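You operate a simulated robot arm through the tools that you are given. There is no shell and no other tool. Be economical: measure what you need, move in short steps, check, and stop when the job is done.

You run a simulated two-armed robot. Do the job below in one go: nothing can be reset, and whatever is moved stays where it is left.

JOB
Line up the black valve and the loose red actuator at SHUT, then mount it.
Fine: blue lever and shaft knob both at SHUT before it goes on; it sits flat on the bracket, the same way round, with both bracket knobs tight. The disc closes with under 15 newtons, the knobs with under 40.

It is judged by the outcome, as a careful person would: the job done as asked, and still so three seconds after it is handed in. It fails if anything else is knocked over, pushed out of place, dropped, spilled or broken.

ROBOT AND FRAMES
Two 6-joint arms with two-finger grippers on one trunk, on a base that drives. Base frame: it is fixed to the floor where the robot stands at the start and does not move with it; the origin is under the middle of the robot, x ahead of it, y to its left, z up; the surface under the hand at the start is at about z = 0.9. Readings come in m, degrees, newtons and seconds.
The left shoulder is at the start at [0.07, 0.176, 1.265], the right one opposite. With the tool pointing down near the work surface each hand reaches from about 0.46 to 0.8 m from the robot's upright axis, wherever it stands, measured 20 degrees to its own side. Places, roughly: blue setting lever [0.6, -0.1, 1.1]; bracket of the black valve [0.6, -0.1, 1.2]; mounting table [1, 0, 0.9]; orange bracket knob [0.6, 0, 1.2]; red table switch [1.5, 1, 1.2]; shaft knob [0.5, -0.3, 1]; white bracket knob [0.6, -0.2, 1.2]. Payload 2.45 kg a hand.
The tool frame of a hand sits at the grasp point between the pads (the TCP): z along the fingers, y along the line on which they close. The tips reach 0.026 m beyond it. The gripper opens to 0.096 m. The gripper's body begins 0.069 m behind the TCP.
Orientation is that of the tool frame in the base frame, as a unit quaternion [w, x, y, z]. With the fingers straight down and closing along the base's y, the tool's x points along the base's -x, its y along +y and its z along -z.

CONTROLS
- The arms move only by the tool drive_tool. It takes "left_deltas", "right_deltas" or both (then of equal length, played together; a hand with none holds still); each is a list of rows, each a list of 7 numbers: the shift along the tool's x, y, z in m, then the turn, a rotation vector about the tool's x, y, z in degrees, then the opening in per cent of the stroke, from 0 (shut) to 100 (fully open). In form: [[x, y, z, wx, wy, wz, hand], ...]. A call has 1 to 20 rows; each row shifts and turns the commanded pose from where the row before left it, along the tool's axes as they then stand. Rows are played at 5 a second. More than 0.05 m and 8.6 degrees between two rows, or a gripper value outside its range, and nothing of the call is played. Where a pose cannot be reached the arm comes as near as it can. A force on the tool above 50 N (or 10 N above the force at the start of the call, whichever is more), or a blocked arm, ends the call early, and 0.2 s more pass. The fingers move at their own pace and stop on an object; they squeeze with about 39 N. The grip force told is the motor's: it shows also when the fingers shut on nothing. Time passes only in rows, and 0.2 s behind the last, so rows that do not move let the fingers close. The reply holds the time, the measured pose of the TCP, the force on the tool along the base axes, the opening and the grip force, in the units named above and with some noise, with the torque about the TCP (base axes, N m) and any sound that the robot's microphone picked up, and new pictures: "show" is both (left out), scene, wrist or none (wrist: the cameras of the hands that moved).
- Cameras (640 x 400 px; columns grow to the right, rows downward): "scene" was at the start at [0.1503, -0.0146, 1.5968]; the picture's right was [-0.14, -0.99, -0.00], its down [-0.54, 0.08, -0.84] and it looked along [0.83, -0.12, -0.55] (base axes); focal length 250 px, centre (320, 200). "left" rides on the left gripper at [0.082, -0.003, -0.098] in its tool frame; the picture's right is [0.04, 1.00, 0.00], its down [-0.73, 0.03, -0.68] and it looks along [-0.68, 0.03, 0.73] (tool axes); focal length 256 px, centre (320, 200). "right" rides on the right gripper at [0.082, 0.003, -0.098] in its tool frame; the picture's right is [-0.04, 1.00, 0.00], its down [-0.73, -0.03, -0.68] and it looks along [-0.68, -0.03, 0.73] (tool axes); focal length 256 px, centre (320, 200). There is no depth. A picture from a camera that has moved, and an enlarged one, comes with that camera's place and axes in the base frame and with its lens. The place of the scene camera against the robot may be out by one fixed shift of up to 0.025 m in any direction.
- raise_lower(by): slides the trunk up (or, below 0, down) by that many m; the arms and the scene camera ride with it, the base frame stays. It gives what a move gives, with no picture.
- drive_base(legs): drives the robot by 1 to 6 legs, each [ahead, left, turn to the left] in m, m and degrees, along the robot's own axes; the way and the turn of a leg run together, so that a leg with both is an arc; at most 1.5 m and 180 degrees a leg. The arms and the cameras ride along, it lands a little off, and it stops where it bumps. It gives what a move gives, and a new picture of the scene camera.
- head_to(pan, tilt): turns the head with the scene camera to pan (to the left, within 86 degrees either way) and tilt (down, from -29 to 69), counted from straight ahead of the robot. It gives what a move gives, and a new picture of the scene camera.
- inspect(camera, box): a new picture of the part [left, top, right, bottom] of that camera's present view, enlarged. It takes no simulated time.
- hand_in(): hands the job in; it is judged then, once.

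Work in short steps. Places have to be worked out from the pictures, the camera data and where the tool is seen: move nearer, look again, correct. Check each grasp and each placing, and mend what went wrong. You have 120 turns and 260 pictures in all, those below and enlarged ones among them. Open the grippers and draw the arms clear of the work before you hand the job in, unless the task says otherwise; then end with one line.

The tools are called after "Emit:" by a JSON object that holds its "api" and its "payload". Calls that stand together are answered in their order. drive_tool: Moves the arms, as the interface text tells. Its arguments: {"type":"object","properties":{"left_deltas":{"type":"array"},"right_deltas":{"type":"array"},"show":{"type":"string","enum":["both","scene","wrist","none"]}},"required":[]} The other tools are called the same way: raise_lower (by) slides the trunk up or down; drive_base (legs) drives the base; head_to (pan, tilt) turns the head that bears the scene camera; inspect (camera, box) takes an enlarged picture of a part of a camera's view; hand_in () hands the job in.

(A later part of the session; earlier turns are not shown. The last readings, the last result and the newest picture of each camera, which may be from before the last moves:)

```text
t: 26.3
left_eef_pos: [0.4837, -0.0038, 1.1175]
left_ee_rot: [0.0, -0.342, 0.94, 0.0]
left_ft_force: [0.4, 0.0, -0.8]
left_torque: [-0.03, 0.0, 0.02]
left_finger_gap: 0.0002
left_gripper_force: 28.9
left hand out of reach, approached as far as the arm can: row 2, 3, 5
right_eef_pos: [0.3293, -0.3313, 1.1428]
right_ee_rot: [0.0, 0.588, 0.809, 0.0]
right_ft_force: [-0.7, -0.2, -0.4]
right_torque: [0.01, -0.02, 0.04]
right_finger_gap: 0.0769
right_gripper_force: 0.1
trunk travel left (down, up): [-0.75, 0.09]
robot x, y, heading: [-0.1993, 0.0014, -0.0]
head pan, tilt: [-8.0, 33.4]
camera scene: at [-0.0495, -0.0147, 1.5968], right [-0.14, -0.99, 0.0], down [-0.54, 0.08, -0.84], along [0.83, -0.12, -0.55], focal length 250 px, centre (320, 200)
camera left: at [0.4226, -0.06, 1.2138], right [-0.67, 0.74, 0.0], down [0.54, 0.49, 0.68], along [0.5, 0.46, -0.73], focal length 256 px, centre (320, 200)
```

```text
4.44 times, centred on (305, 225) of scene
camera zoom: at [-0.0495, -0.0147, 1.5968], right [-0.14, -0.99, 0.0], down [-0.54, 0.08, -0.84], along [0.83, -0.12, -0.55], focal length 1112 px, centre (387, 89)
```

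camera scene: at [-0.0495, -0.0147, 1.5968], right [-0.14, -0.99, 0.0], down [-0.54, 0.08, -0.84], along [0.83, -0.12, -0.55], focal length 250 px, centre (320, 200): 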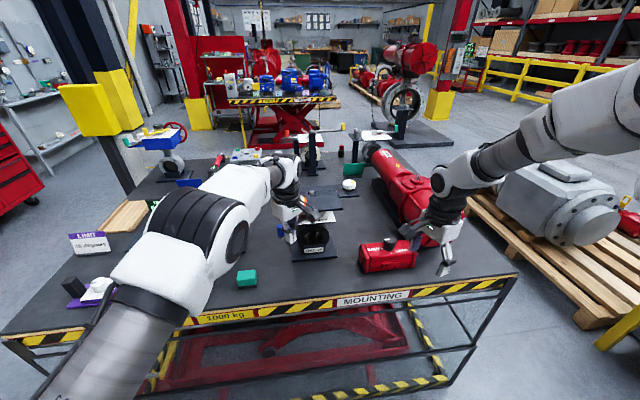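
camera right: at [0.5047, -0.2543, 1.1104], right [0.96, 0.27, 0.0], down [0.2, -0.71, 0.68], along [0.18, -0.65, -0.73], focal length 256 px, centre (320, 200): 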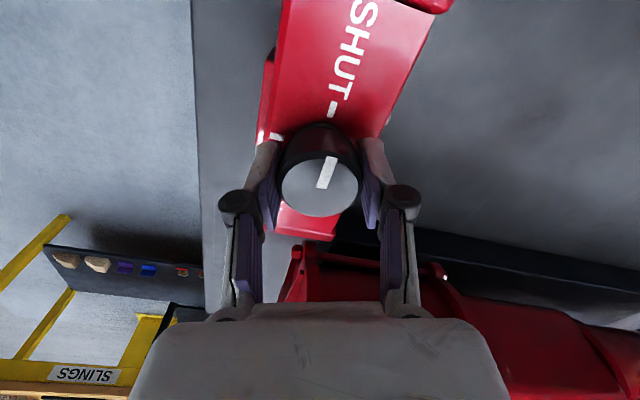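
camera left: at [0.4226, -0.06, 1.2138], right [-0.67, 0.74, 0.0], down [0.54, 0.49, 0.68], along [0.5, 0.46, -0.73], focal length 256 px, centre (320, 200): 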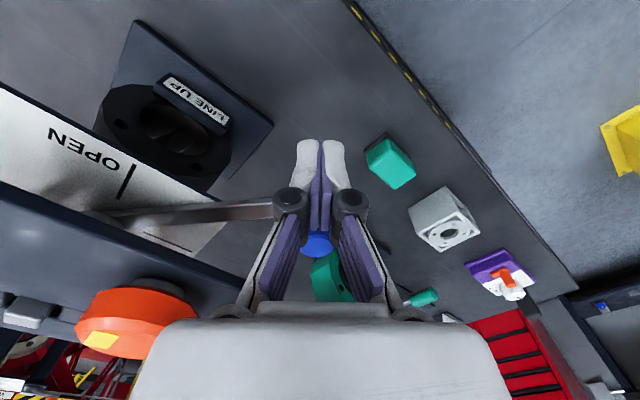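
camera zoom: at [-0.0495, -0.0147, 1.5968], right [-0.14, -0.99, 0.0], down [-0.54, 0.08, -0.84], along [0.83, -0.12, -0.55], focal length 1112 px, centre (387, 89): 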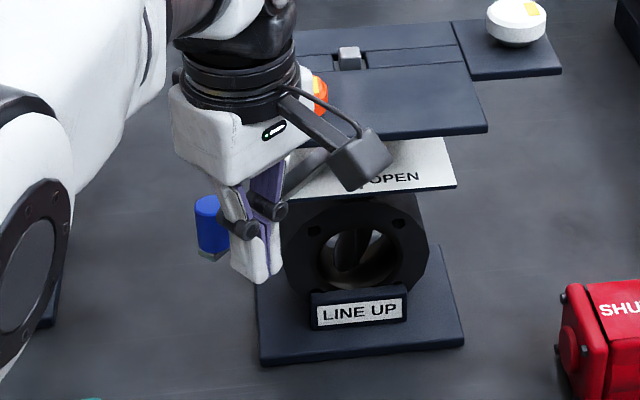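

The shut fingers are beside the handle, on the OPEN side. I push along an arc about the stem toward SHUT, in small rows, for the first 24°.

Emit:
{"api": "drive_tool", "payload": {"left_deltas": [[-0.0095, 0.0003, 0, 0, 0, 2, 0], [-0.0095, 0.0004, 0, 0, 0, 2, 0], [-0.0087, 0.0016, 0, 0, 0, 2, 0], [-0.0087, 0.0016, 0, 0, 0, 2, 0], [-0.0085, 0.0017, 0, 0, 0, 2, 0], [-0.0085, 0.0018, 0, 0, 0, 2, 0], [-0.0084, 0.002, 0, 0, 0, 2, 0], [-0.0084, 0.002, 0, 0, 0, 2, 0], [0, 0, 0, 0, 0, 0, 0]], "show": "both"}}

Emit:
{"api": "inspect", "payload": {"camera": "scene", "box": [240, 180, 370, 270]}}

```text
t: 28.3
left_eef_pos: [0.5284, 0.0513, 1.1182]
left_ee_rot: [0.002, -0.207, 0.978, 0.001]
left_ft_force: [-0.4, 0.0, 0.1]
left_torque: [0.0, 0.01, 0.0]
left_finger_gap: 0.0
left_gripper_force: 28.5
left hand out of reach, approached as far as the arm can: row 7, 8
right_eef_pos: [0.327, -0.3318, 1.1429]
right_ee_rot: [0.0, 0.587, 0.809, 0.0]
right_ft_force: [0.2, 1.3, -1.0]
right_torque: [0.0, 0.02, 0.0]
right_finger_gap: 0.0767
right_gripper_force: 0.1
trunk travel left (down, up): [-0.75, 0.09]
robot x, y, heading: [-0.2031, 0.0003, 0.0]
head pan, tilt: [-8.0, 33.4]
camera scene: at [-0.0493, -0.0146, 1.5968], right [-0.14, -0.99, 0.0], down [-0.54, 0.08, -0.84], along [0.83, -0.12, -0.55], focal length 250 px, centre (320, 200)
camera left: at [0.4528, 0.0132, 1.2148], right [-0.44, 0.9, 0.0], down [0.66, 0.32, 0.68], along [0.61, 0.3, -0.73], focal length 256 px, centre (320, 200)
```

scene: 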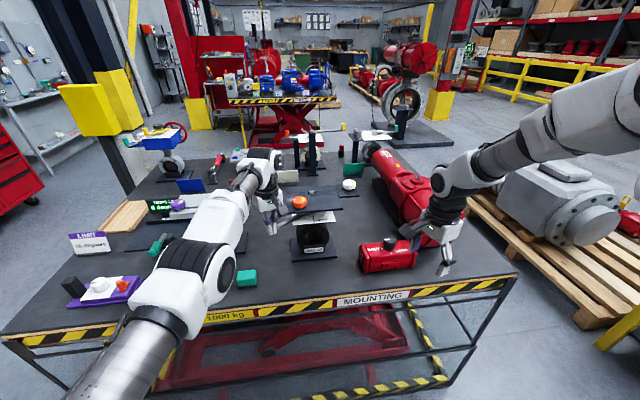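
left: 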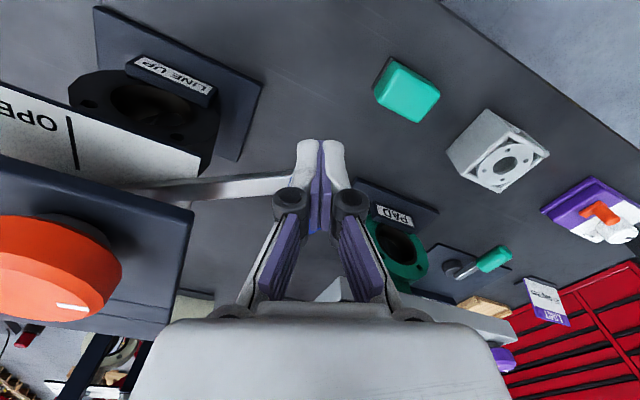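

```text
4.44 times, centred on (305, 225) of scene
camera zoom: at [-0.0493, -0.0146, 1.5968], right [-0.14, -0.99, 0.0], down [-0.54, 0.08, -0.84], along [0.83, -0.12, -0.55], focal length 1112 px, centre (387, 89)
```

zoom: 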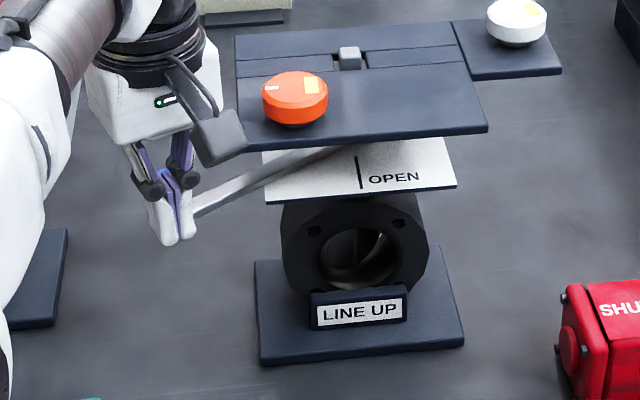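

The lever follows, but the left arm is at its limit here. I back the hand off and lift it, raise the right hand, then drive the base to the right so the left arm sits naturally.

Emit:
{"api": "drive_tool", "payload": {"left_deltas": [[0.015, 0, 0, 0, 0, 0, 0], [0.01, 0, -0.02, 0, 0, 0, 0], [0, 0, -0.04, 0, 0, 0, 0], [0, 0, -0.04, 0, 0, 0, 0], [0, 0, -0.04, 0, 0, 0, 0], [0, 0, -0.03, 0, 0, 0, 0], [0, 0, 0, 0, 0, 0, 0]], "right_deltas": [[0, 0, -0.04, 0, 0, 0, 80], [0, 0, -0.04, 0, 0, 0, 80], [0, 0, -0.04, 0, 0, 0, 80], [0, 0, -0.04, 0, 0, 0, 80], [0, 0, -0.04, 0, 0, 0, 80], [0, 0, 0, 0, 0, 0, 80], [0, 0, 0, 0, 0, 0, 80]], "show": "none"}}

Emit:
{"api": "drive_base", "payload": {"legs": [[0.0, -0.145, 0], [0.11, 0, 0]]}}

```text
t: 29.9
left_eef_pos: [0.4935, 0.0543, 1.28]
left_ee_rot: [0.001, -0.207, 0.978, 0.001]
left_ft_force: [0.1, -0.7, 0.2]
left_torque: [0.0, 0.02, -0.04]
left_finger_gap: 0.0002
left_gripper_force: 28.0
left hand out of reach, approached as far as the arm can: row 1, 2, 3, 4, 5, 6
right_eef_pos: [0.3305, -0.3309, 1.3446]
right_ee_rot: [0.0, 0.587, 0.81, -0.001]
right_ft_force: [-0.2, -0.4, -0.2]
right_torque: [0.03, 0.03, -0.03]
right_finger_gap: 0.0767
right_gripper_force: 0.0
trunk travel left (down, up): [-0.75, 0.09]
robot x, y, heading: [-0.1985, -0.0018, -0.2]
head pan, tilt: [-8.0, 33.4]
```

```text
t: 32.0
left_eef_pos: [0.6, -0.0913, 1.2825]
left_ee_rot: [0.002, -0.207, 0.978, 0.001]
left_ft_force: [-0.4, 0.1, 0.2]
left_torque: [0.02, -0.01, -0.03]
left_finger_gap: 0.0001
left_gripper_force: 28.5
right_eef_pos: [0.4371, -0.4774, 1.3464]
right_ee_rot: [0.0, 0.587, 0.809, 0.001]
right_ft_force: [-0.2, 0.0, 0.2]
right_torque: [0.03, -0.02, -0.02]
right_finger_gap: 0.0766
right_gripper_force: 0.0
trunk travel left (down, up): [-0.75, 0.09]
robot x, y, heading: [-0.091, -0.1442, -0.1]
head pan, tilt: [-8.0, 33.4]
camera scene: at [0.0581, -0.1597, 1.5971], right [-0.14, -0.99, 0.0], down [-0.54, 0.08, -0.84], along [0.83, -0.12, -0.55], focal length 250 px, centre (320, 200)
```

scene: 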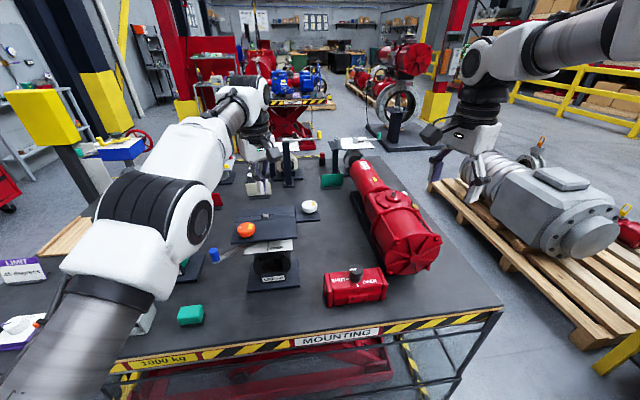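

Base moved. I bring the left hand to behind the handle again, at about (0.519, 0.033), staying high.

Emit:
{"api": "drive_tool", "payload": {"left_deltas": [[0.006, 0.037, 0, 0, 0, 0, 0], [0.006, 0.037, 0, 0, 0, 0, 0], [0.006, 0.037, 0, 0, 0, 0, 0], [0.006, 0.035, 0, 0, 0, 0, 0], [0, 0, 0.03, 0, 0, 0, 0], [0, 0, 0, 0, 0, 0, 0]], "show": "both"}}

```text
t: 33.4
left_eef_pos: [0.5221, 0.0333, 1.2529]
left_ee_rot: [0.001, -0.207, 0.978, 0.001]
left_ft_force: [-0.3, 0.5, -0.1]
left_torque: [0.0, 0.02, 0.02]
left_finger_gap: 0.0
left_gripper_force: 28.6
right_eef_pos: [0.4416, -0.4773, 1.3453]
right_ee_rot: [-0.001, 0.588, 0.809, -0.001]
right_ft_force: [-0.4, 0.4, 0.6]
right_torque: [0.02, 0.04, 0.0]
right_finger_gap: 0.0767
right_gripper_force: 0.0
trunk travel left (down, up): [-0.75, 0.09]
robot x, y, heading: [-0.088, -0.1446, -0.2]
head pan, tilt: [-8.0, 33.4]
camera scene: at [0.0625, -0.1593, 1.5965], right [-0.14, -0.99, 0.0], down [-0.55, 0.08, -0.83], along [0.83, -0.12, -0.55], focal length 250 px, centre (320, 200)
camera left: at [0.4472, -0.0041, 1.3493], right [-0.44, 0.9, 0.0], down [0.66, 0.32, 0.68], along [0.61, 0.3, -0.73], focal length 256 px, centre (320, 200)
```

scene: 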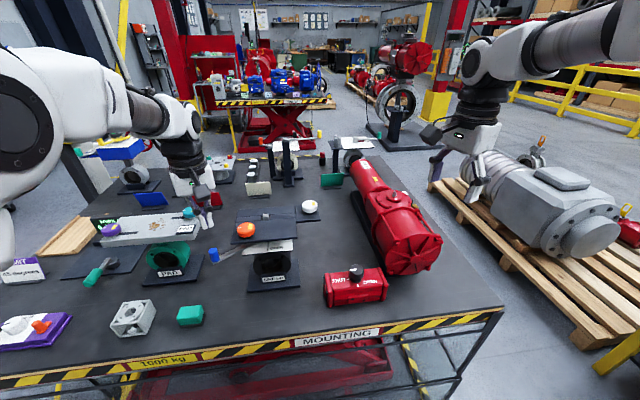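
left: 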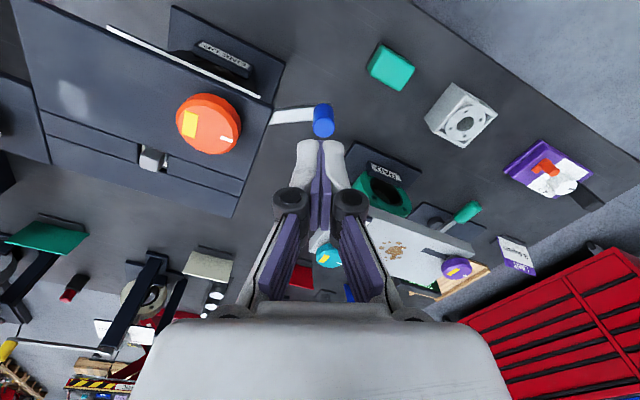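

Handle is at about (0.551, 0.052) and the pusher is 35 mm away. I back off a further 12 mm, then descend.

Emit:
{"api": "drive_tool", "payload": {"left_deltas": [[0.012, 0, 0.01, 0, 0, 0, 0], [0, 0, 0.03, 0, 0, 0, 0], [0, 0, 0.03, 0, 0, 0, 0], [0, 0, 0.03, 0, 0, 0, 0], [0, 0, 0.03, 0, 0, 0, 0], [0, 0, 0.005, 0, 0, 0, 0], [0, 0, 0, 0, 0, 0, 0]], "show": "wrist"}}

Emit:
{"api": "inspect", "payload": {"camera": "scene", "box": [180, 190, 330, 300]}}

```text
t: 35.0
left_eef_pos: [0.5096, 0.0294, 1.1163]
left_ee_rot: [0.002, -0.207, 0.978, 0.001]
left_ft_force: [0.6, 0.8, -0.1]
left_torque: [0.02, 0.02, -0.02]
left_finger_gap: 0.0
left_gripper_force: 28.4
right_eef_pos: [0.4379, -0.4763, 1.3455]
right_ee_rot: [0.0, 0.587, 0.809, 0.0]
right_ft_force: [-0.5, 0.8, -0.3]
right_torque: [0.0, -0.02, 0.0]
right_finger_gap: 0.0768
right_gripper_force: 0.0
trunk travel left (down, up): [-0.75, 0.09]
robot x, y, heading: [-0.0898, -0.1424, -0.1]
head pan, tilt: [-8.0, 33.4]
camera left: at [0.4348, -0.0079, 1.2142], right [-0.44, 0.9, 0.0], down [0.66, 0.32, 0.68], along [0.61, 0.3, -0.73], focal length 256 px, centre (320, 200)
```

left: 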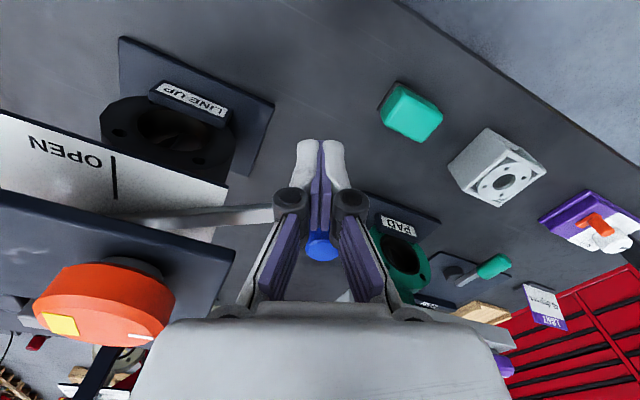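

```text
3.64 times, centred on (255, 245) of scene
camera zoom: at [0.0598, -0.1588, 1.5968], right [-0.14, -0.99, 0.0], down [-0.54, 0.08, -0.84], along [0.83, -0.12, -0.55], focal length 910 px, centre (556, 36)
```

zoom: 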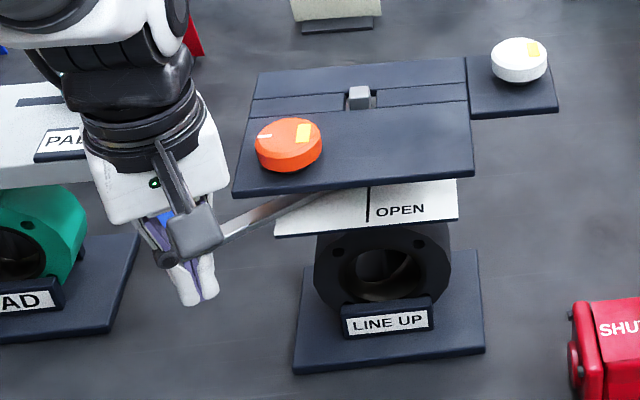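

Clear behind the handle. I continue the arc until the handle is a few degrees short of SHUT.

Emit:
{"api": "drive_tool", "payload": {"left_deltas": [[-0.0093, 0.0008, 0, 0, 0, 2, 0], [-0.0093, 0.0008, 0, 0, 0, 2, 0], [-0.0082, 0.0028, 0, 0, 0, 2, 0], [-0.0082, 0.0028, 0, 0, 0, 2, 0], [-0.0083, 0.0026, 0, 0, 0, 2, 0], [-0.0083, 0.0025, 0, 0, 0, 2, 0], [-0.0084, 0.0022, 0, 0, 0, 2, 0], [-0.0084, 0.0022, 0, 0, 0, 2, 0], [-0.0085, 0.002, 0, 0, 0, 2, 0], [-0.0084, 0.0019, 0, 0, 0, 2, 0], [-0.006, 0.0012, 0, 0, 0, 0, 0], [-0.0053, 0.0012, 0, 0, 0, 0, 0], [0, 0, 0, 0, 0, 0, 0]], "show": "both"}}

Emit:
{"api": "inspect", "payload": {"camera": "scene", "box": [180, 190, 330, 300]}}

```text
t: 37.8
left_eef_pos: [0.5987, 0.0758, 1.1173]
left_ee_rot: [0.001, -0.035, 0.999, 0.001]
left_ft_force: [-0.7, -0.9, -0.1]
left_torque: [-0.03, 0.01, 0.0]
left_finger_gap: 0.0003
left_gripper_force: 29.0
right_eef_pos: [0.4385, -0.4766, 1.3464]
right_ee_rot: [0.001, 0.588, 0.809, 0.0]
right_ft_force: [0.7, -0.4, -0.6]
right_torque: [0.0, 0.0, -0.01]
right_finger_gap: 0.0769
right_gripper_force: 0.0
trunk travel left (down, up): [-0.75, 0.09]
robot x, y, heading: [-0.0917, -0.1455, 0.1]
head pan, tilt: [-8.0, 33.4]
camera scene: at [0.0604, -0.1585, 1.5968], right [-0.14, -0.99, 0.0], down [-0.54, 0.08, -0.84], along [0.83, -0.12, -0.55], focal length 250 px, centre (320, 200)
camera left: at [0.5157, 0.0645, 1.2134], right [-0.11, 0.99, 0.0], down [0.73, 0.08, 0.68], along [0.68, 0.07, -0.73], focal length 256 px, centre (320, 200)
```

scene: 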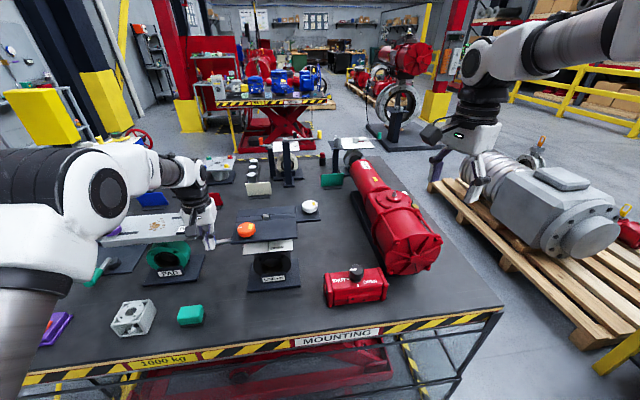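
left: 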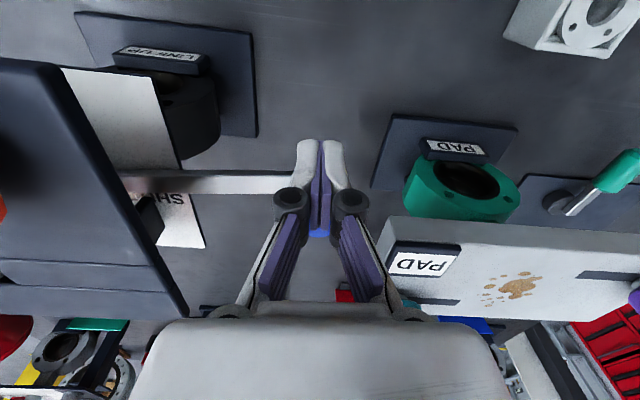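

```text
3.64 times, centred on (255, 245) of scene
camera zoom: at [0.0604, -0.1585, 1.5968], right [-0.14, -0.99, 0.0], down [-0.54, 0.08, -0.84], along [0.83, -0.12, -0.55], focal length 910 px, centre (556, 36)
```

zoom: 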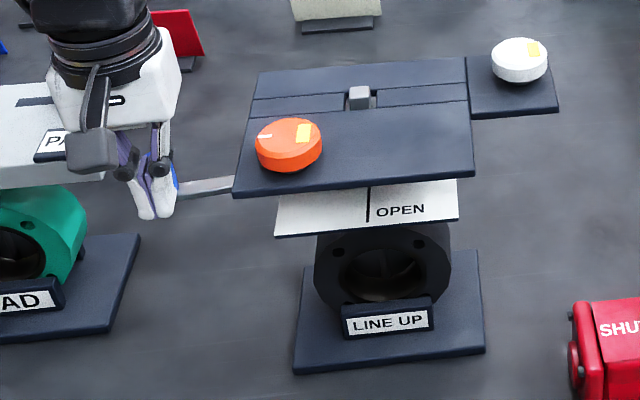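

Nearly there. I zoom into the left view on the lever and SHUT tick.

Emit:
{"api": "inspect", "payload": {"camera": "left", "box": [60, 120, 340, 300]}}

```text
2.22 times, centred on (200, 210) of left
camera zoom: at [0.5157, 0.0645, 1.2134], right [-0.11, 0.99, 0.0], down [0.73, 0.08, 0.68], along [0.68, 0.07, -0.73], focal length 569 px, centre (587, 178)
```

zoom: 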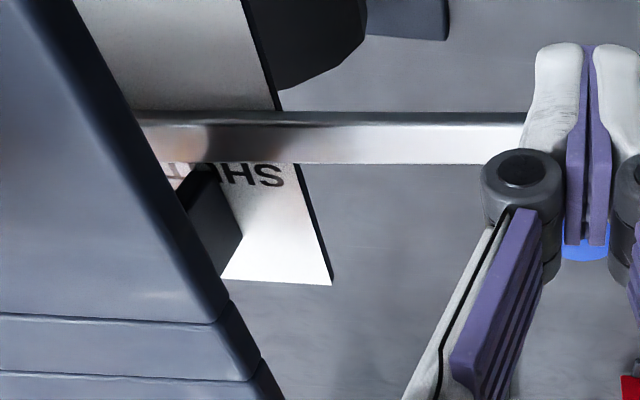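

The lever projects to about 6° short of SHUT. I advance in 3 mm rows and watch the force.

Emit:
{"api": "drive_tool", "payload": {"left_deltas": [[-0.003, 0.0003, 0, 0, 0, 1, 0], [-0.003, 0.0003, 0, 0, 0, 1, 0], [-0.003, 0.0002, 0, 0, 0, 1, 0], [-0.003, 0.0002, 0, 0, 0, 1, 0], [0, 0, 0, 0, 0, 0, 0]], "show": "none"}}

Emit:
{"api": "inspect", "payload": {"camera": "left", "box": [60, 120, 340, 300]}}

```text
t: 39.0
left_eef_pos: [0.6116, 0.0759, 1.1172]
left_ee_rot: [0.0, 0.002, 1.0, 0.001]
left_ft_force: [-0.6, -0.3, -0.4]
left_torque: [0.0, 0.0, 0.02]
left_finger_gap: 0.0
left_gripper_force: 28.1
right_eef_pos: [0.4397, -0.4756, 1.3458]
right_ee_rot: [0.0, 0.587, 0.809, 0.0]
right_ft_force: [-0.2, -0.9, 0.0]
right_torque: [-0.03, -0.01, 0.01]
right_finger_gap: 0.0768
right_gripper_force: 0.1
trunk travel left (down, up): [-0.75, 0.09]
robot x, y, heading: [-0.0918, -0.1428, -0.1]
head pan, tilt: [-8.0, 33.4]
```

```text
2.22 times, centred on (200, 210) of left
camera zoom: at [0.5276, 0.0708, 1.2143], right [-0.04, 1.0, 0.0], down [0.73, 0.03, 0.68], along [0.68, 0.03, -0.73], focal length 569 px, centre (587, 178)
```

zoom: 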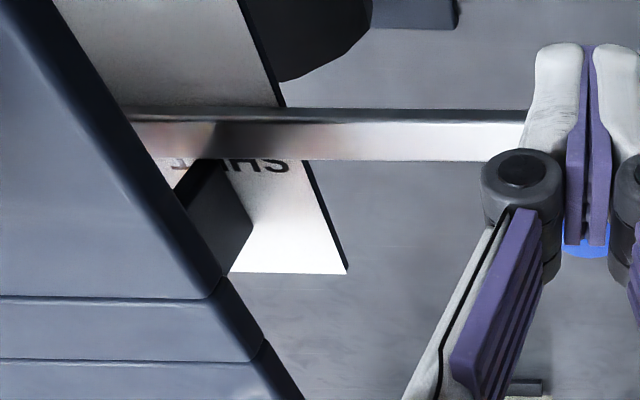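

About 2° short still, with no stop felt. I push 5 mm more in 1.5 mm rows.

Emit:
{"api": "drive_tool", "payload": {"left_deltas": [[-0.0015, 0, 0, 0, 0, 0, 0], [-0.0015, 0, 0, 0, 0, 0, 0], [-0.0015, 0, 0, 0, 0, 0, 0], [-0.001, 0, 0, 0, 0, 0, 0], [0, 0, 0, 0, 0, 0, 0]], "show": "none"}}

Emit:
{"api": "inspect", "payload": {"camera": "left", "box": [60, 120, 340, 300]}}

Emit:
{"api": "inspect", "payload": {"camera": "scene", "box": [200, 190, 310, 270]}}

```text
t: 40.2
left_eef_pos: [0.6149, 0.0758, 1.1175]
left_ee_rot: [0.0, 0.001, 1.0, 0.001]
left_ft_force: [-8.2, -1.3, -3.0]
left_torque: [0.02, 0.24, 0.02]
left_finger_gap: 0.0
left_gripper_force: 28.2
right_eef_pos: [0.4374, -0.4764, 1.3467]
right_ee_rot: [0.0, 0.588, 0.809, 0.001]
right_ft_force: [-0.5, 0.8, 0.5]
right_torque: [0.01, 0.02, -0.01]
right_finger_gap: 0.0769
right_gripper_force: 0.0
trunk travel left (down, up): [-0.75, 0.09]
robot x, y, heading: [-0.0925, -0.1471, 0.1]
head pan, tilt: [-8.0, 33.4]
```

```text
2.22 times, centred on (200, 210) of left
camera zoom: at [0.5317, 0.0712, 1.2139], right [-0.04, 1.0, 0.0], down [0.73, 0.03, 0.68], along [0.68, 0.03, -0.73], focal length 569 px, centre (587, 178)
```

zoom: 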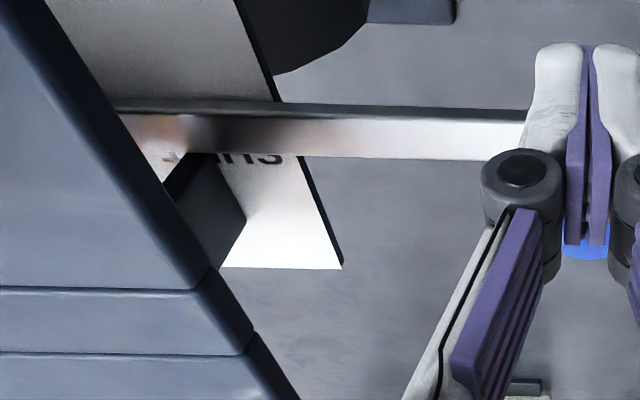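

```text
5.00 times, centred on (255, 230) of scene
camera zoom: at [0.0588, -0.1586, 1.5969], right [-0.14, -0.99, 0.0], down [-0.54, 0.08, -0.84], along [0.83, -0.12, -0.55], focal length 1252 px, centre (645, 50)
```

zoom: 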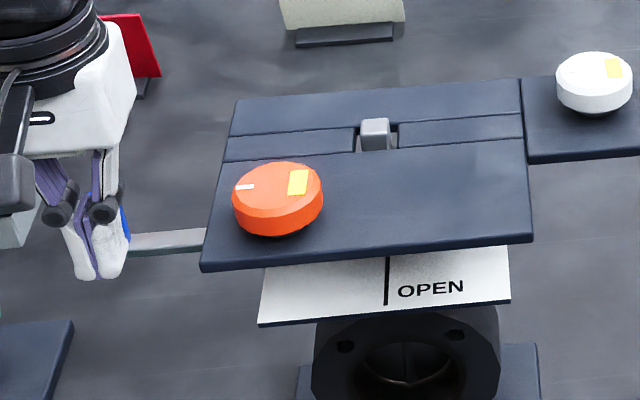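

At the stop with 8 N and within 1° of SHUT. I back off, lift, and then look closely at the bracket and the two knobs.

Emit:
{"api": "drive_tool", "payload": {"left_deltas": [[0.01, 0, 0, 0, 0, 0, 0], [0.02, 0, 0, 0, 0, 0, 0], [0.01, 0, -0.03, 0, 0, 0, 0], [0, 0, -0.04, 0, 0, 0, 0], [0.02, -0.03, -0.03, 0, 0, 0, 0], [0.02, -0.03, 0, 0, 0, 0, 50], [0.02, -0.03, 0, 0, 0, 0, 80], [0, 0, 0, 0, 0, 0, 80]], "show": "wrist"}}

Emit:
{"api": "inspect", "payload": {"camera": "left", "box": [60, 20, 340, 200]}}

```text
t: 42.0
left_eef_pos: [0.5145, -0.0119, 1.2173]
left_ee_rot: [0.001, 0.0, 1.0, 0.001]
left_ft_force: [0.7, 0.8, 1.1]
left_torque: [-0.02, -0.03, -0.01]
left_finger_gap: 0.077
left_gripper_force: 0.0
right_eef_pos: [0.4395, -0.4755, 1.3454]
right_ee_rot: [0.0, 0.588, 0.809, 0.0]
right_ft_force: [-0.3, -0.2, 0.2]
right_torque: [0.01, 0.02, 0.0]
right_finger_gap: 0.0767
right_gripper_force: 0.1
trunk travel left (down, up): [-0.75, 0.09]
robot x, y, heading: [-0.0905, -0.1432, -0.0]
head pan, tilt: [-8.0, 33.4]
camera left: at [0.4312, -0.0172, 1.3133], right [-0.04, 1.0, 0.0], down [0.73, 0.03, 0.68], along [0.68, 0.03, -0.73], focal length 256 px, centre (320, 200)
```

left: 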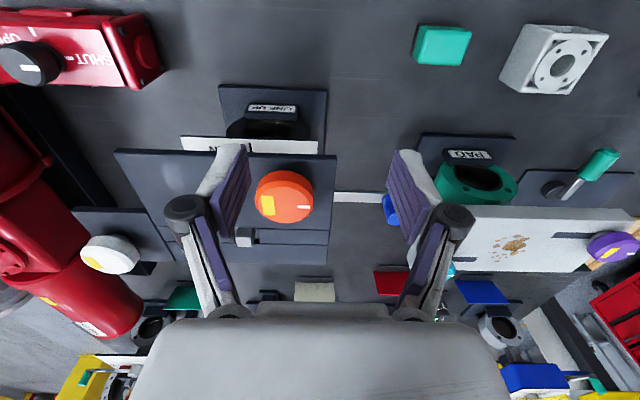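

```text
2.22 times, centred on (200, 110) of left
camera zoom: at [0.4312, -0.0172, 1.3133], right [-0.04, 1.0, 0.0], down [0.73, 0.03, 0.68], along [0.68, 0.03, -0.73], focal length 569 px, centre (587, 400)
```

zoom: 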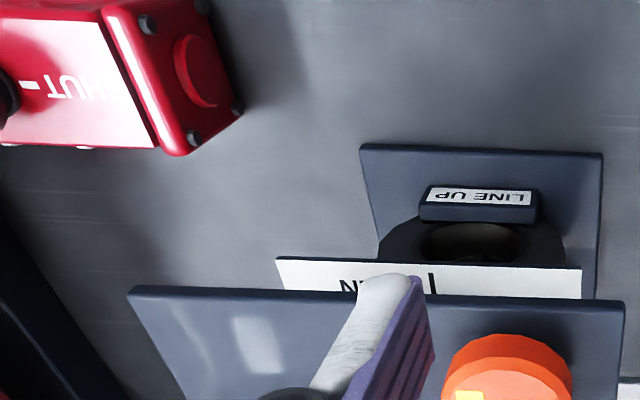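

Emit:
{"api": "inspect", "payload": {"camera": "left", "box": [220, 140, 360, 270]}}

Emit:
{"api": "inspect", "payload": {"camera": "left", "box": [60, 190, 200, 290]}}

Emit:
{"api": "inspect", "payload": {"camera": "scene", "box": [80, 180, 330, 290]}}

```text
3.08 times, centred on (290, 205) of left
camera zoom: at [0.4312, -0.0172, 1.3133], right [-0.04, 1.0, 0.0], down [0.73, 0.03, 0.68], along [0.68, 0.03, -0.73], focal length 788 px, centre (412, 185)
```

zoom: 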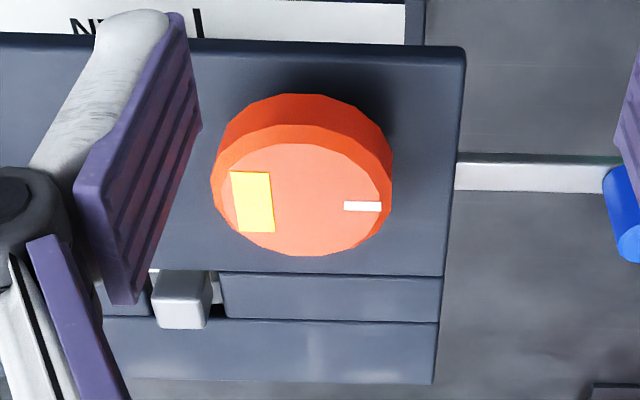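

```text
4.00 times, centred on (130, 240) of left
camera zoom: at [0.4312, -0.0172, 1.3133], right [-0.04, 1.0, 0.0], down [0.73, 0.03, 0.68], along [0.68, 0.03, -0.73], focal length 1024 px, centre (1080, 40)
```

zoom: 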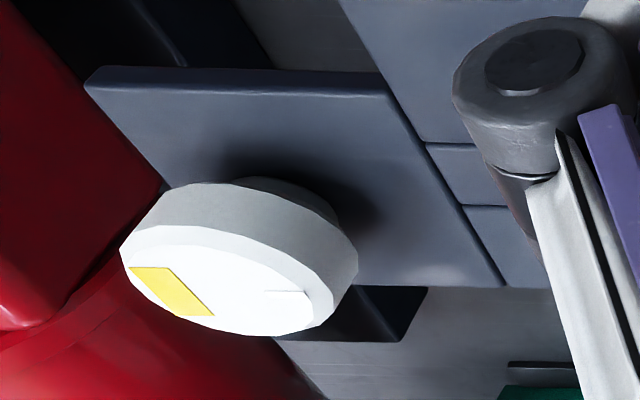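

```text
2.56 times, centred on (205, 235) of scene
camera zoom: at [0.0604, -0.158, 1.5968], right [-0.14, -0.99, 0.0], down [-0.54, 0.08, -0.84], along [0.83, -0.12, -0.55], focal length 641 px, centre (614, 110)
```

zoom: 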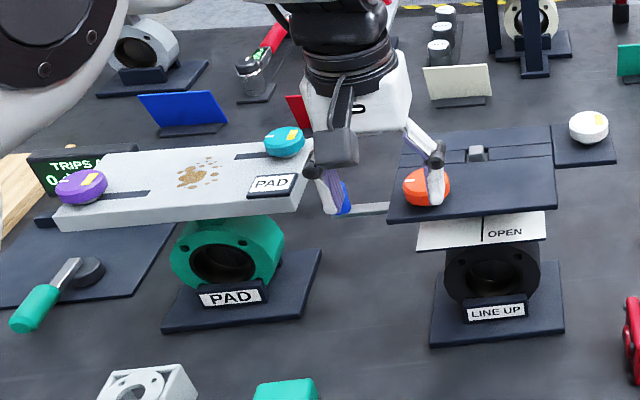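

The lever is set. Next comes the actuator: its front has a lug at mid-height, so I need its profile before gripping. I raise the left hand and drive the base left so the right arm suits both pick and place.

Emit:
{"api": "drive_tool", "payload": {"left_deltas": [[0, 0, -0.04, 0, 0, 0, 80], [0, 0, -0.04, 0, 0, 0, 80], [0, 0, -0.04, 0, 0, 0, 80], [0, 0.02, -0.03, 0, 0, 0, 80], [0, 0.02, 0, 0, 0, 0, 80], [0, 0, 0, 0, 0, 0, 80]], "show": "none"}}

Emit:
{"api": "drive_base", "payload": {"legs": [[0.0, 0.165, 0], [0.04, 0, 0]]}}

```text
t: 43.4
left_eef_pos: [0.5177, 0.0241, 1.3664]
left_ee_rot: [0.001, 0.001, 1.0, 0.002]
left_ft_force: [-0.9, -0.2, 0.6]
left_torque: [0.0, 0.01, -0.06]
left_finger_gap: 0.0767
left_gripper_force: 0.0
right_eef_pos: [0.4399, -0.4764, 1.3449]
right_ee_rot: [-0.001, 0.587, 0.809, 0.001]
right_ft_force: [-0.9, 0.3, 0.0]
right_torque: [-0.03, -0.02, -0.01]
right_finger_gap: 0.0769
right_gripper_force: 0.2
trunk travel left (down, up): [-0.75, 0.09]
robot x, y, heading: [-0.0922, -0.1421, -0.0]
head pan, tilt: [-8.0, 33.4]
```

```text
t: 45.4
left_eef_pos: [0.5464, 0.1879, 1.3708]
left_ee_rot: [0.005, 0.002, 1.0, 0.002]
left_ft_force: [-1.0, 0.1, 0.0]
left_torque: [0.03, -0.12, -0.05]
left_finger_gap: 0.077
left_gripper_force: 0.0
right_eef_pos: [0.4701, -0.3138, 1.3487]
right_ee_rot: [0.003, 0.588, 0.809, 0.004]
right_ft_force: [-1.0, 0.3, 0.6]
right_torque: [0.02, -0.11, 0.01]
right_finger_gap: 0.0768
right_gripper_force: 0.0
trunk travel left (down, up): [-0.75, 0.09]
robot x, y, heading: [-0.0466, 0.021, -0.0]
head pan, tilt: [-8.0, 33.4]
camera scene: at [0.0894, 0.0042, 1.5979], right [-0.14, -0.99, 0.0], down [-0.54, 0.08, -0.84], along [0.83, -0.12, -0.54], focal length 250 px, centre (320, 200)
```

scene: 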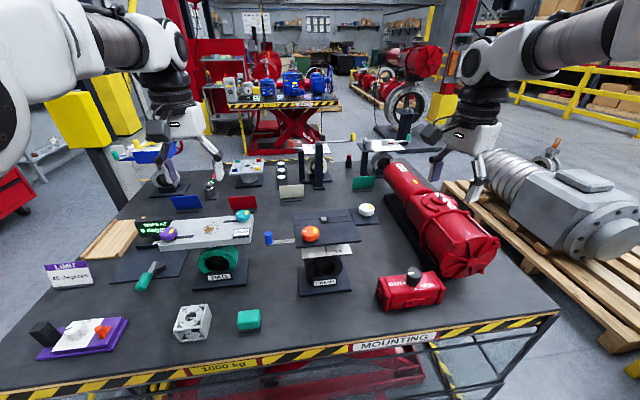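

Zooming the scene view on the actuator's profile, and starting the right hand's yaw to 90°.

Emit:
{"api": "drive_tool", "payload": {"right_deltas": [[0.03, -0.01, 0.02, 0, 0, 6, 100], [0.03, 0, 0.03, 0, 0, 6, 100], [0.02, 0, 0.03, 0, 0, 6, 100], [0.0, 0, 0.03, 0, 0, 0, 100], [0.0, 0, 0.03, 0, 0, 0, 100], [0, 0, 0, 0, 0, 0, 100]], "show": "wrist"}}

Emit:
{"api": "inspect", "payload": {"camera": "scene", "box": [365, 255, 455, 315]}}

Emit:
{"api": "inspect", "payload": {"camera": "right", "box": [220, 0, 420, 140]}}

```text
t: 46.8
left_eef_pos: [0.5562, 0.1894, 1.3663]
left_ee_rot: [0.002, 0.003, 1.0, 0.001]
left_ft_force: [-0.5, -0.1, -1.3]
left_torque: [-0.03, -0.02, 0.03]
left_finger_gap: 0.0766
left_gripper_force: 0.2
right_eef_pos: [0.4529, -0.2379, 1.2055]
right_ee_rot: [0.0, 0.708, 0.707, 0.0]
right_ft_force: [0.1, -0.8, -0.1]
right_torque: [0.0, -0.01, 0.0]
right_finger_gap: 0.0962
right_gripper_force: 0.2
trunk travel left (down, up): [-0.75, 0.09]
robot x, y, heading: [-0.0538, 0.018, -0.1]
head pan, tilt: [-8.0, 33.4]
camera right: at [0.4549, -0.1544, 1.3028], right [1.0, -0.04, 0.0], down [-0.03, -0.73, 0.68], along [-0.03, -0.68, -0.73], focal length 256 px, centre (320, 200)
```

right: 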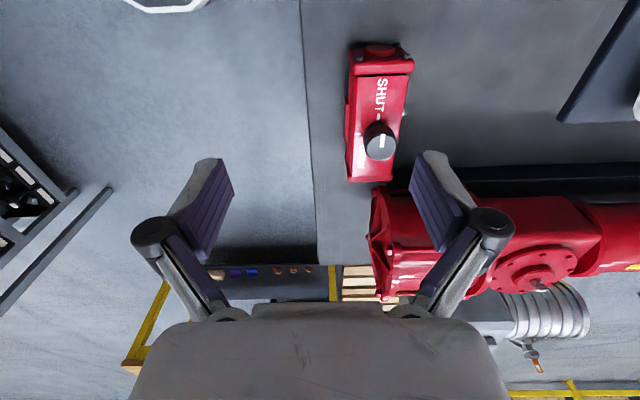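

```text
6.67 times, centred on (410, 285) of scene
camera zoom: at [0.1007, 0.0061, 1.5967], right [-0.14, -0.99, 0.0], down [-0.54, 0.08, -0.83], along [0.83, -0.12, -0.55], focal length 1669 px, centre (-280, -367)
```

zoom: 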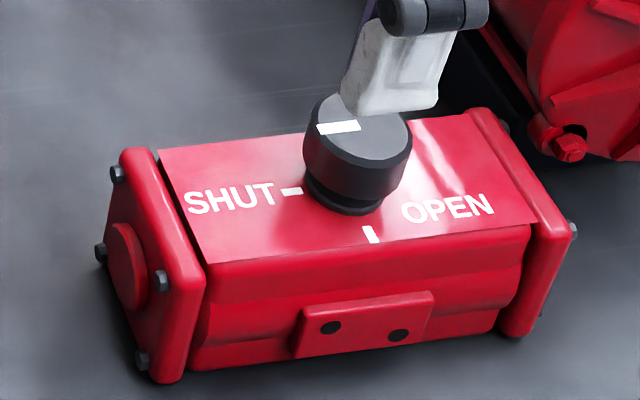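

```text
2.86 times, centred on (320, 70) of right
camera zoom: at [0.4549, -0.1544, 1.3028], right [1.0, -0.04, 0.0], down [-0.03, -0.73, 0.68], along [-0.03, -0.68, -0.73], focal length 731 px, centre (320, 571)
```

zoom: 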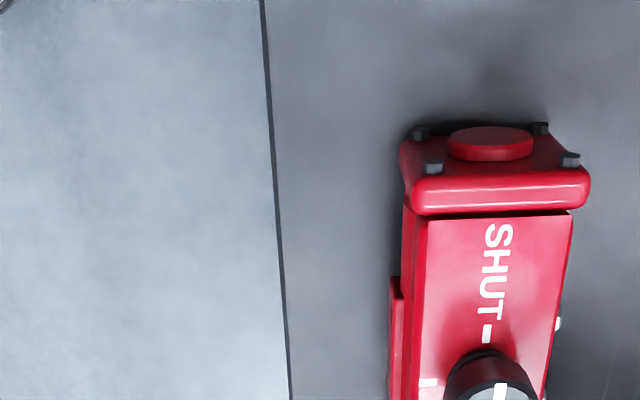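

The upper body is about 0.06 m wide with straight sides about 20 mm tall above the lug, so a centred grip across x with tips near z 0.963 works. I move above it.

Emit:
{"api": "drive_tool", "payload": {"right_deltas": [[-0.03, 0.025, 0, 0, 0, 0, 100], [-0.03, 0.025, 0, 0, 0, 0, 100], [-0.035, 0.0245, 0, 0, 0, 0, 100], [0, 0, 0.03, 0, 0, 0, 100], [0, 0, 0.03, 0, 0, 0, 100], [0, 0, 0.03, 0, 0, 0, 100], [0, 0, 0.03, 0, 0, 0, 100], [0, 0, 0.025, 0, 0, 0, 100], [0, 0, 0, 0, 0, 0, 100]], "show": "both"}}

Emit:
{"api": "inspect", "payload": {"camera": "scene", "box": [365, 245, 475, 325]}}

```text
t: 48.8
left_eef_pos: [0.5551, 0.1874, 1.3676]
left_ee_rot: [0.002, 0.001, 1.0, 0.0]
left_ft_force: [0.0, -0.4, 0.4]
left_torque: [-0.01, -0.02, 0.03]
left_finger_gap: 0.0768
left_gripper_force: 0.0
right_eef_pos: [0.5243, -0.3322, 1.0609]
right_ee_rot: [0.001, 0.708, 0.707, 0.001]
right_ft_force: [-0.6, -0.5, 0.5]
right_torque: [0.0, 0.01, -0.03]
right_finger_gap: 0.096
right_gripper_force: 0.0
trunk travel left (down, up): [-0.75, 0.09]
robot x, y, heading: [-0.0519, 0.0209, 0.1]
head pan, tilt: [-8.0, 33.4]
camera scene: at [0.0998, 0.0058, 1.5968], right [-0.14, -0.99, 0.0], down [-0.54, 0.08, -0.84], along [0.83, -0.12, -0.55], focal length 250 px, centre (320, 200)
camera right: at [0.5278, -0.2506, 1.1577], right [1.0, -0.04, 0.0], down [-0.03, -0.73, 0.68], along [-0.03, -0.68, -0.73], focal length 256 px, centre (320, 200)
```

scene: 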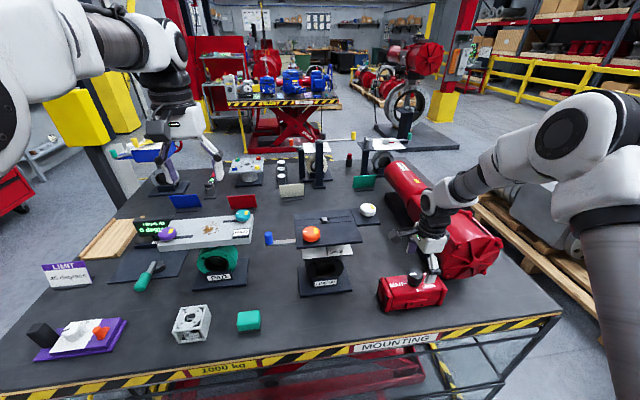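
right: 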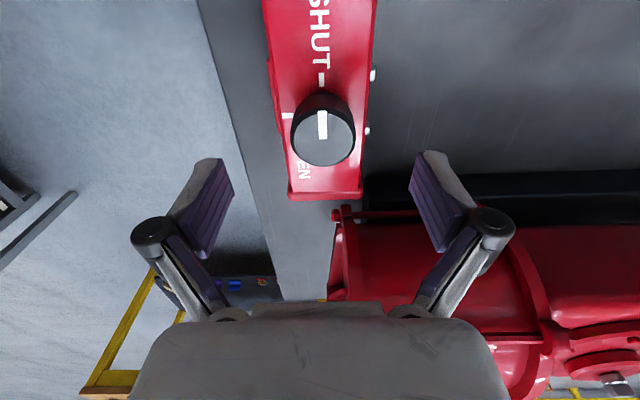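

```text
5.00 times, centred on (420, 285) of scene
camera zoom: at [0.0998, 0.0058, 1.5968], right [-0.14, -0.99, 0.0], down [-0.54, 0.08, -0.84], along [0.83, -0.12, -0.55], focal length 1252 px, centre (-180, -225)
```

zoom: 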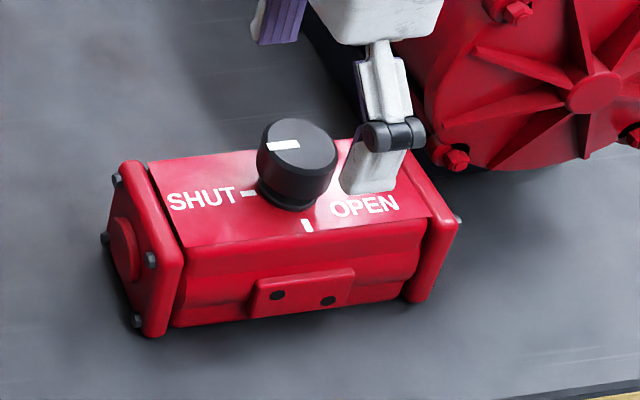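

Centring tweak, then I descend to TCP z≈0.99, the tips about 18 mm below the cover's top.

Emit:
{"api": "drive_tool", "payload": {"right_deltas": [[-0.0015, 0.002, 0.02, 0, 0, 0, 100], [0, 0, 0.02, 0, 0, 0, 100], [0, 0, 0.015, 0, 0, 0, 100], [0, 0, 0.01, 0, 0, 0, 100], [0, 0, 0.005, 0, 0, 0, 100], [0, 0, 0, 0, 0, 0, 100]], "show": "wrist"}}

Emit:
{"api": "inspect", "payload": {"camera": "scene", "box": [365, 245, 475, 325]}}

```text
t: 50.2
left_eef_pos: [0.5554, 0.1882, 1.3671]
left_ee_rot: [0.001, 0.001, 1.0, 0.0]
left_ft_force: [1.2, 0.0, 0.3]
left_torque: [-0.02, 0.02, 0.02]
left_finger_gap: 0.0766
left_gripper_force: 0.0
right_eef_pos: [0.5289, -0.333, 0.9917]
right_ee_rot: [0.001, 0.707, 0.707, 0.0]
right_ft_force: [-0.6, 0.1, 0.5]
right_torque: [0.01, 0.02, 0.04]
right_finger_gap: 0.0961
right_gripper_force: 0.1
trunk travel left (down, up): [-0.75, 0.09]
robot x, y, heading: [-0.0506, 0.0213, -0.3]
head pan, tilt: [-8.0, 33.4]
camera right: at [0.5309, -0.2513, 1.0879], right [1.0, -0.04, 0.0], down [-0.03, -0.73, 0.68], along [-0.03, -0.68, -0.73], focal length 256 px, centre (320, 200)
```

right: 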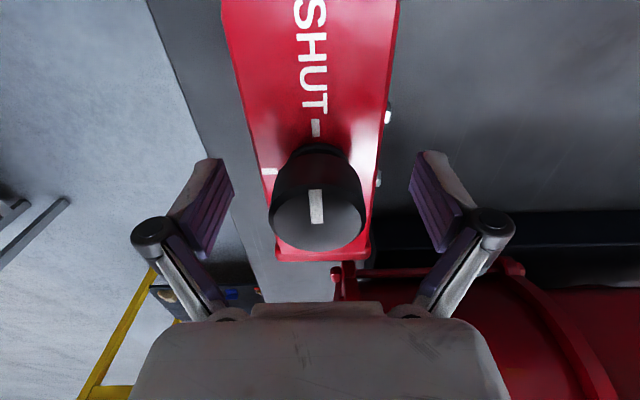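

```text
5.00 times, centred on (420, 285) of scene
camera zoom: at [0.1001, 0.006, 1.5968], right [-0.14, -0.99, 0.0], down [-0.54, 0.08, -0.84], along [0.83, -0.12, -0.55], focal length 1252 px, centre (-180, -225)
```

zoom: 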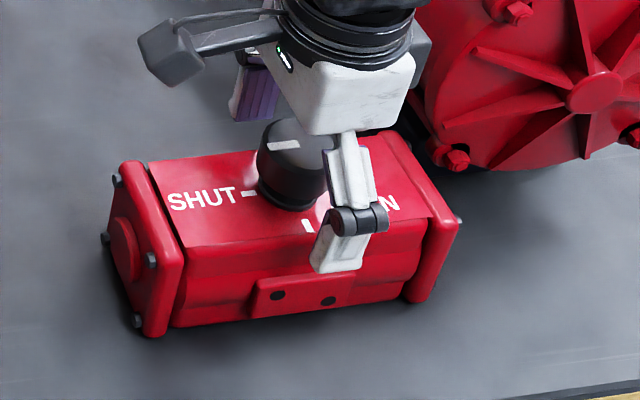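

Aligned with the knob axis to about 1 mm. I lower 4 mm and close on the body.

Emit:
{"api": "drive_tool", "payload": {"right_deltas": [[0, -0.001, 0.004, 0, 0, 0, 100], [0, 0, 0, 0, 0, 0, 80], [0, 0, 0, 0, 0, 0, 70], [0, 0, 0, 0, 0, 0, 60], [0, 0, 0, 0, 0, 0, 50], [0, 0, 0, 0, 0, 0, 40], [0, 0, 0, 0, 0, 0, 40]], "show": "wrist"}}

Emit:
{"api": "inspect", "payload": {"camera": "scene", "box": [365, 245, 475, 325]}}

```text
t: 51.8
left_eef_pos: [0.5558, 0.1876, 1.3669]
left_ee_rot: [0.002, 0.001, 1.0, 0.001]
left_ft_force: [0.5, -0.6, -0.2]
left_torque: [0.01, -0.01, 0.0]
left_finger_gap: 0.0766
left_gripper_force: 0.0
right_eef_pos: [0.527, -0.3338, 0.987]
right_ee_rot: [0.0, 0.707, 0.707, 0.0]
right_ft_force: [-0.8, 1.2, -0.2]
right_torque: [-0.15, 0.11, -0.07]
right_finger_gap: 0.0746
right_gripper_force: 38.5
trunk travel left (down, up): [-0.75, 0.09]
robot x, y, heading: [-0.0513, 0.0203, -0.1]
head pan, tilt: [-8.0, 33.4]
camera right: at [0.5299, -0.2512, 1.0836], right [1.0, -0.04, 0.0], down [-0.03, -0.73, 0.68], along [-0.03, -0.68, -0.73], focal length 256 px, centre (320, 200)
```

right: 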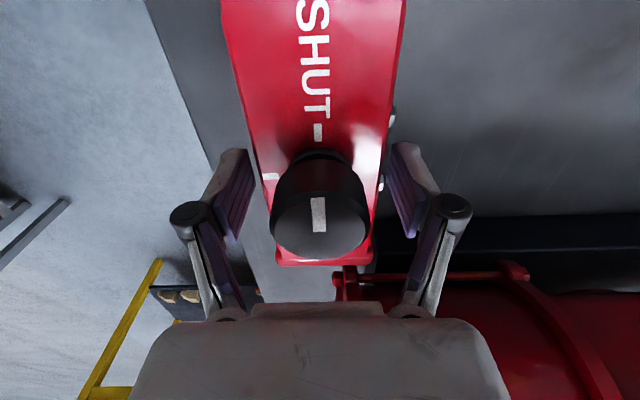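

```text
5.00 times, centred on (420, 285) of scene
camera zoom: at [0.1002, 0.0057, 1.5967], right [-0.14, -0.99, 0.0], down [-0.54, 0.08, -0.84], along [0.83, -0.12, -0.55], focal length 1252 px, centre (-180, -225)
```

zoom: 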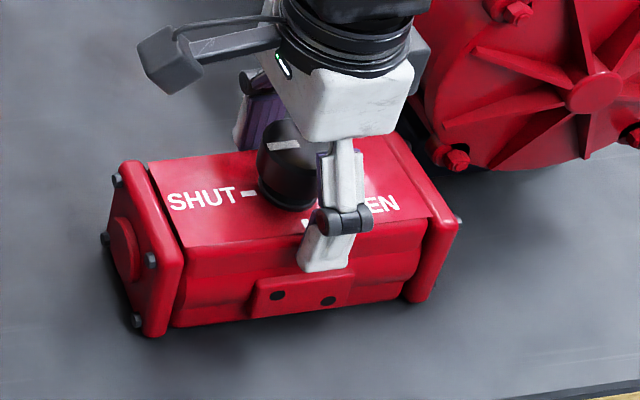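

Gripped at 0.0746 m on the body. I lift 4 cm slowly and check.

Emit:
{"api": "drive_tool", "payload": {"right_deltas": [[0, 0, -0.004, 0, 0, 0, 40], [0, 0, -0.006, 0, 0, 0, 40], [0, 0, -0.01, 0, 0, 0, 40], [0, 0, -0.01, 0, 0, 0, 40], [0, 0, -0.01, 0, 0, 0, 40], [0, 0, 0, 0, 0, 0, 40], [0, 0, 0, 0, 0, 0, 40]], "show": "wrist"}}

Emit:
{"api": "inspect", "payload": {"camera": "scene", "box": [355, 235, 475, 325]}}

```text
t: 53.4
left_eef_pos: [0.5562, 0.1874, 1.3663]
left_ee_rot: [0.0, 0.001, 1.0, 0.001]
left_ft_force: [0.7, -1.0, 0.7]
left_torque: [0.01, 0.0, -0.05]
left_finger_gap: 0.0766
left_gripper_force: 0.1
right_eef_pos: [0.5274, -0.3339, 1.0266]
right_ee_rot: [-0.001, 0.708, 0.706, 0.0]
right_ft_force: [-2.5, -0.3, -10.1]
right_torque: [-0.1, 0.21, 0.0]
right_finger_gap: 0.0413
right_gripper_force: 38.9
trunk travel left (down, up): [-0.75, 0.09]
robot x, y, heading: [-0.0483, 0.015, -0.3]
head pan, tilt: [-8.0, 33.4]
camera right: at [0.5302, -0.2523, 1.1238], right [1.0, -0.04, 0.0], down [-0.03, -0.73, 0.68], along [-0.03, -0.68, -0.74], focal length 256 px, centre (320, 200)
```

right: 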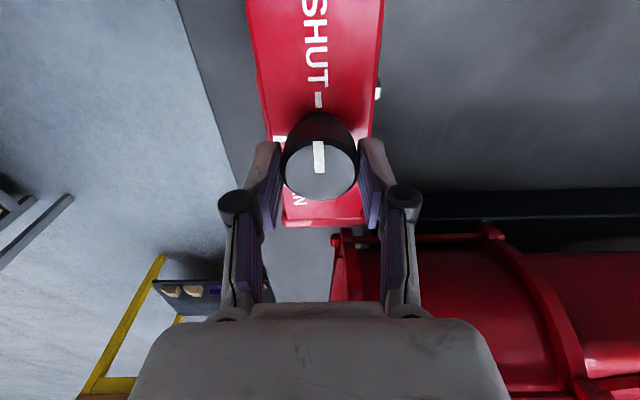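

```text
4.44 times, centred on (415, 280) of scene
camera zoom: at [0.1012, 0.0048, 1.5966], right [-0.14, -0.99, 0.0], down [-0.55, 0.08, -0.83], along [0.83, -0.12, -0.55], focal length 1112 px, centre (-102, -156)
```

zoom: 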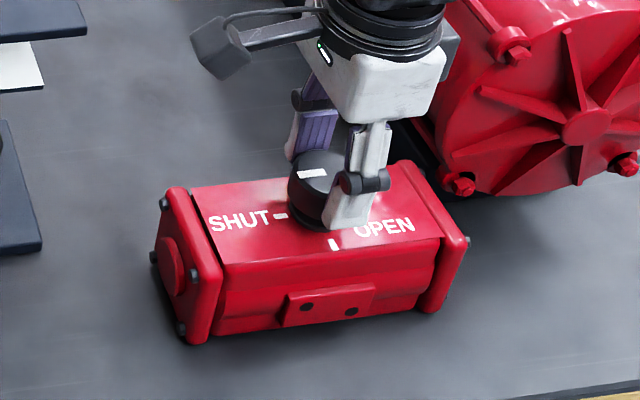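

The sides are sloped, so the fingers slid up and now pinch the knob. I lower gently until it bears on the table, then release and check.

Emit:
{"api": "drive_tool", "payload": {"right_deltas": [[0, 0, 0.002, 0, 0, 0, 40], [0, 0, 0.002, 0, 0, 0, 40], [0, 0, 0.002, 0, 0, 0, 40], [0, 0, 0, 0, 0, 0, 40]], "show": "wrist"}}

```text
t: 54.4
left_eef_pos: [0.5552, 0.1887, 1.3675]
left_ee_rot: [0.002, 0.002, 1.0, 0.001]
left_ft_force: [-0.1, -0.2, -0.2]
left_torque: [0.0, -0.01, 0.01]
left_finger_gap: 0.0769
left_gripper_force: 0.1
right_eef_pos: [0.5271, -0.3319, 1.0226]
right_ee_rot: [0.002, 0.707, 0.707, 0.002]
right_ft_force: [9.9, -9.0, 25.8]
right_torque: [-0.31, -0.28, 0.02]
right_finger_gap: 0.0416
right_gripper_force: 39.5
trunk travel left (down, up): [-0.75, 0.09]
robot x, y, heading: [-0.0476, 0.0201, -0.1]
head pan, tilt: [-8.0, 33.4]
camera right: at [0.5292, -0.2507, 1.1201], right [1.0, -0.04, 0.01], down [-0.03, -0.73, 0.68], along [-0.02, -0.68, -0.73], focal length 256 px, centre (320, 200)
```

right: 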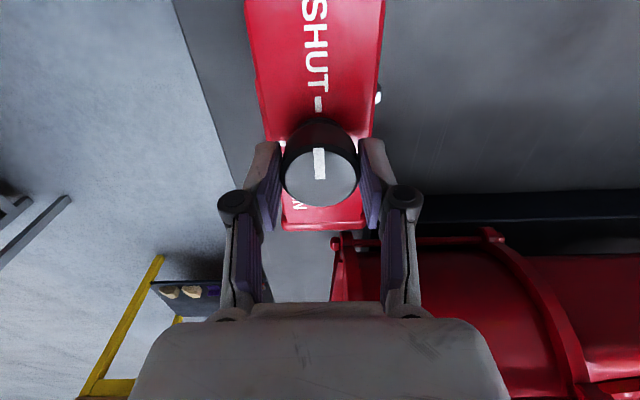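

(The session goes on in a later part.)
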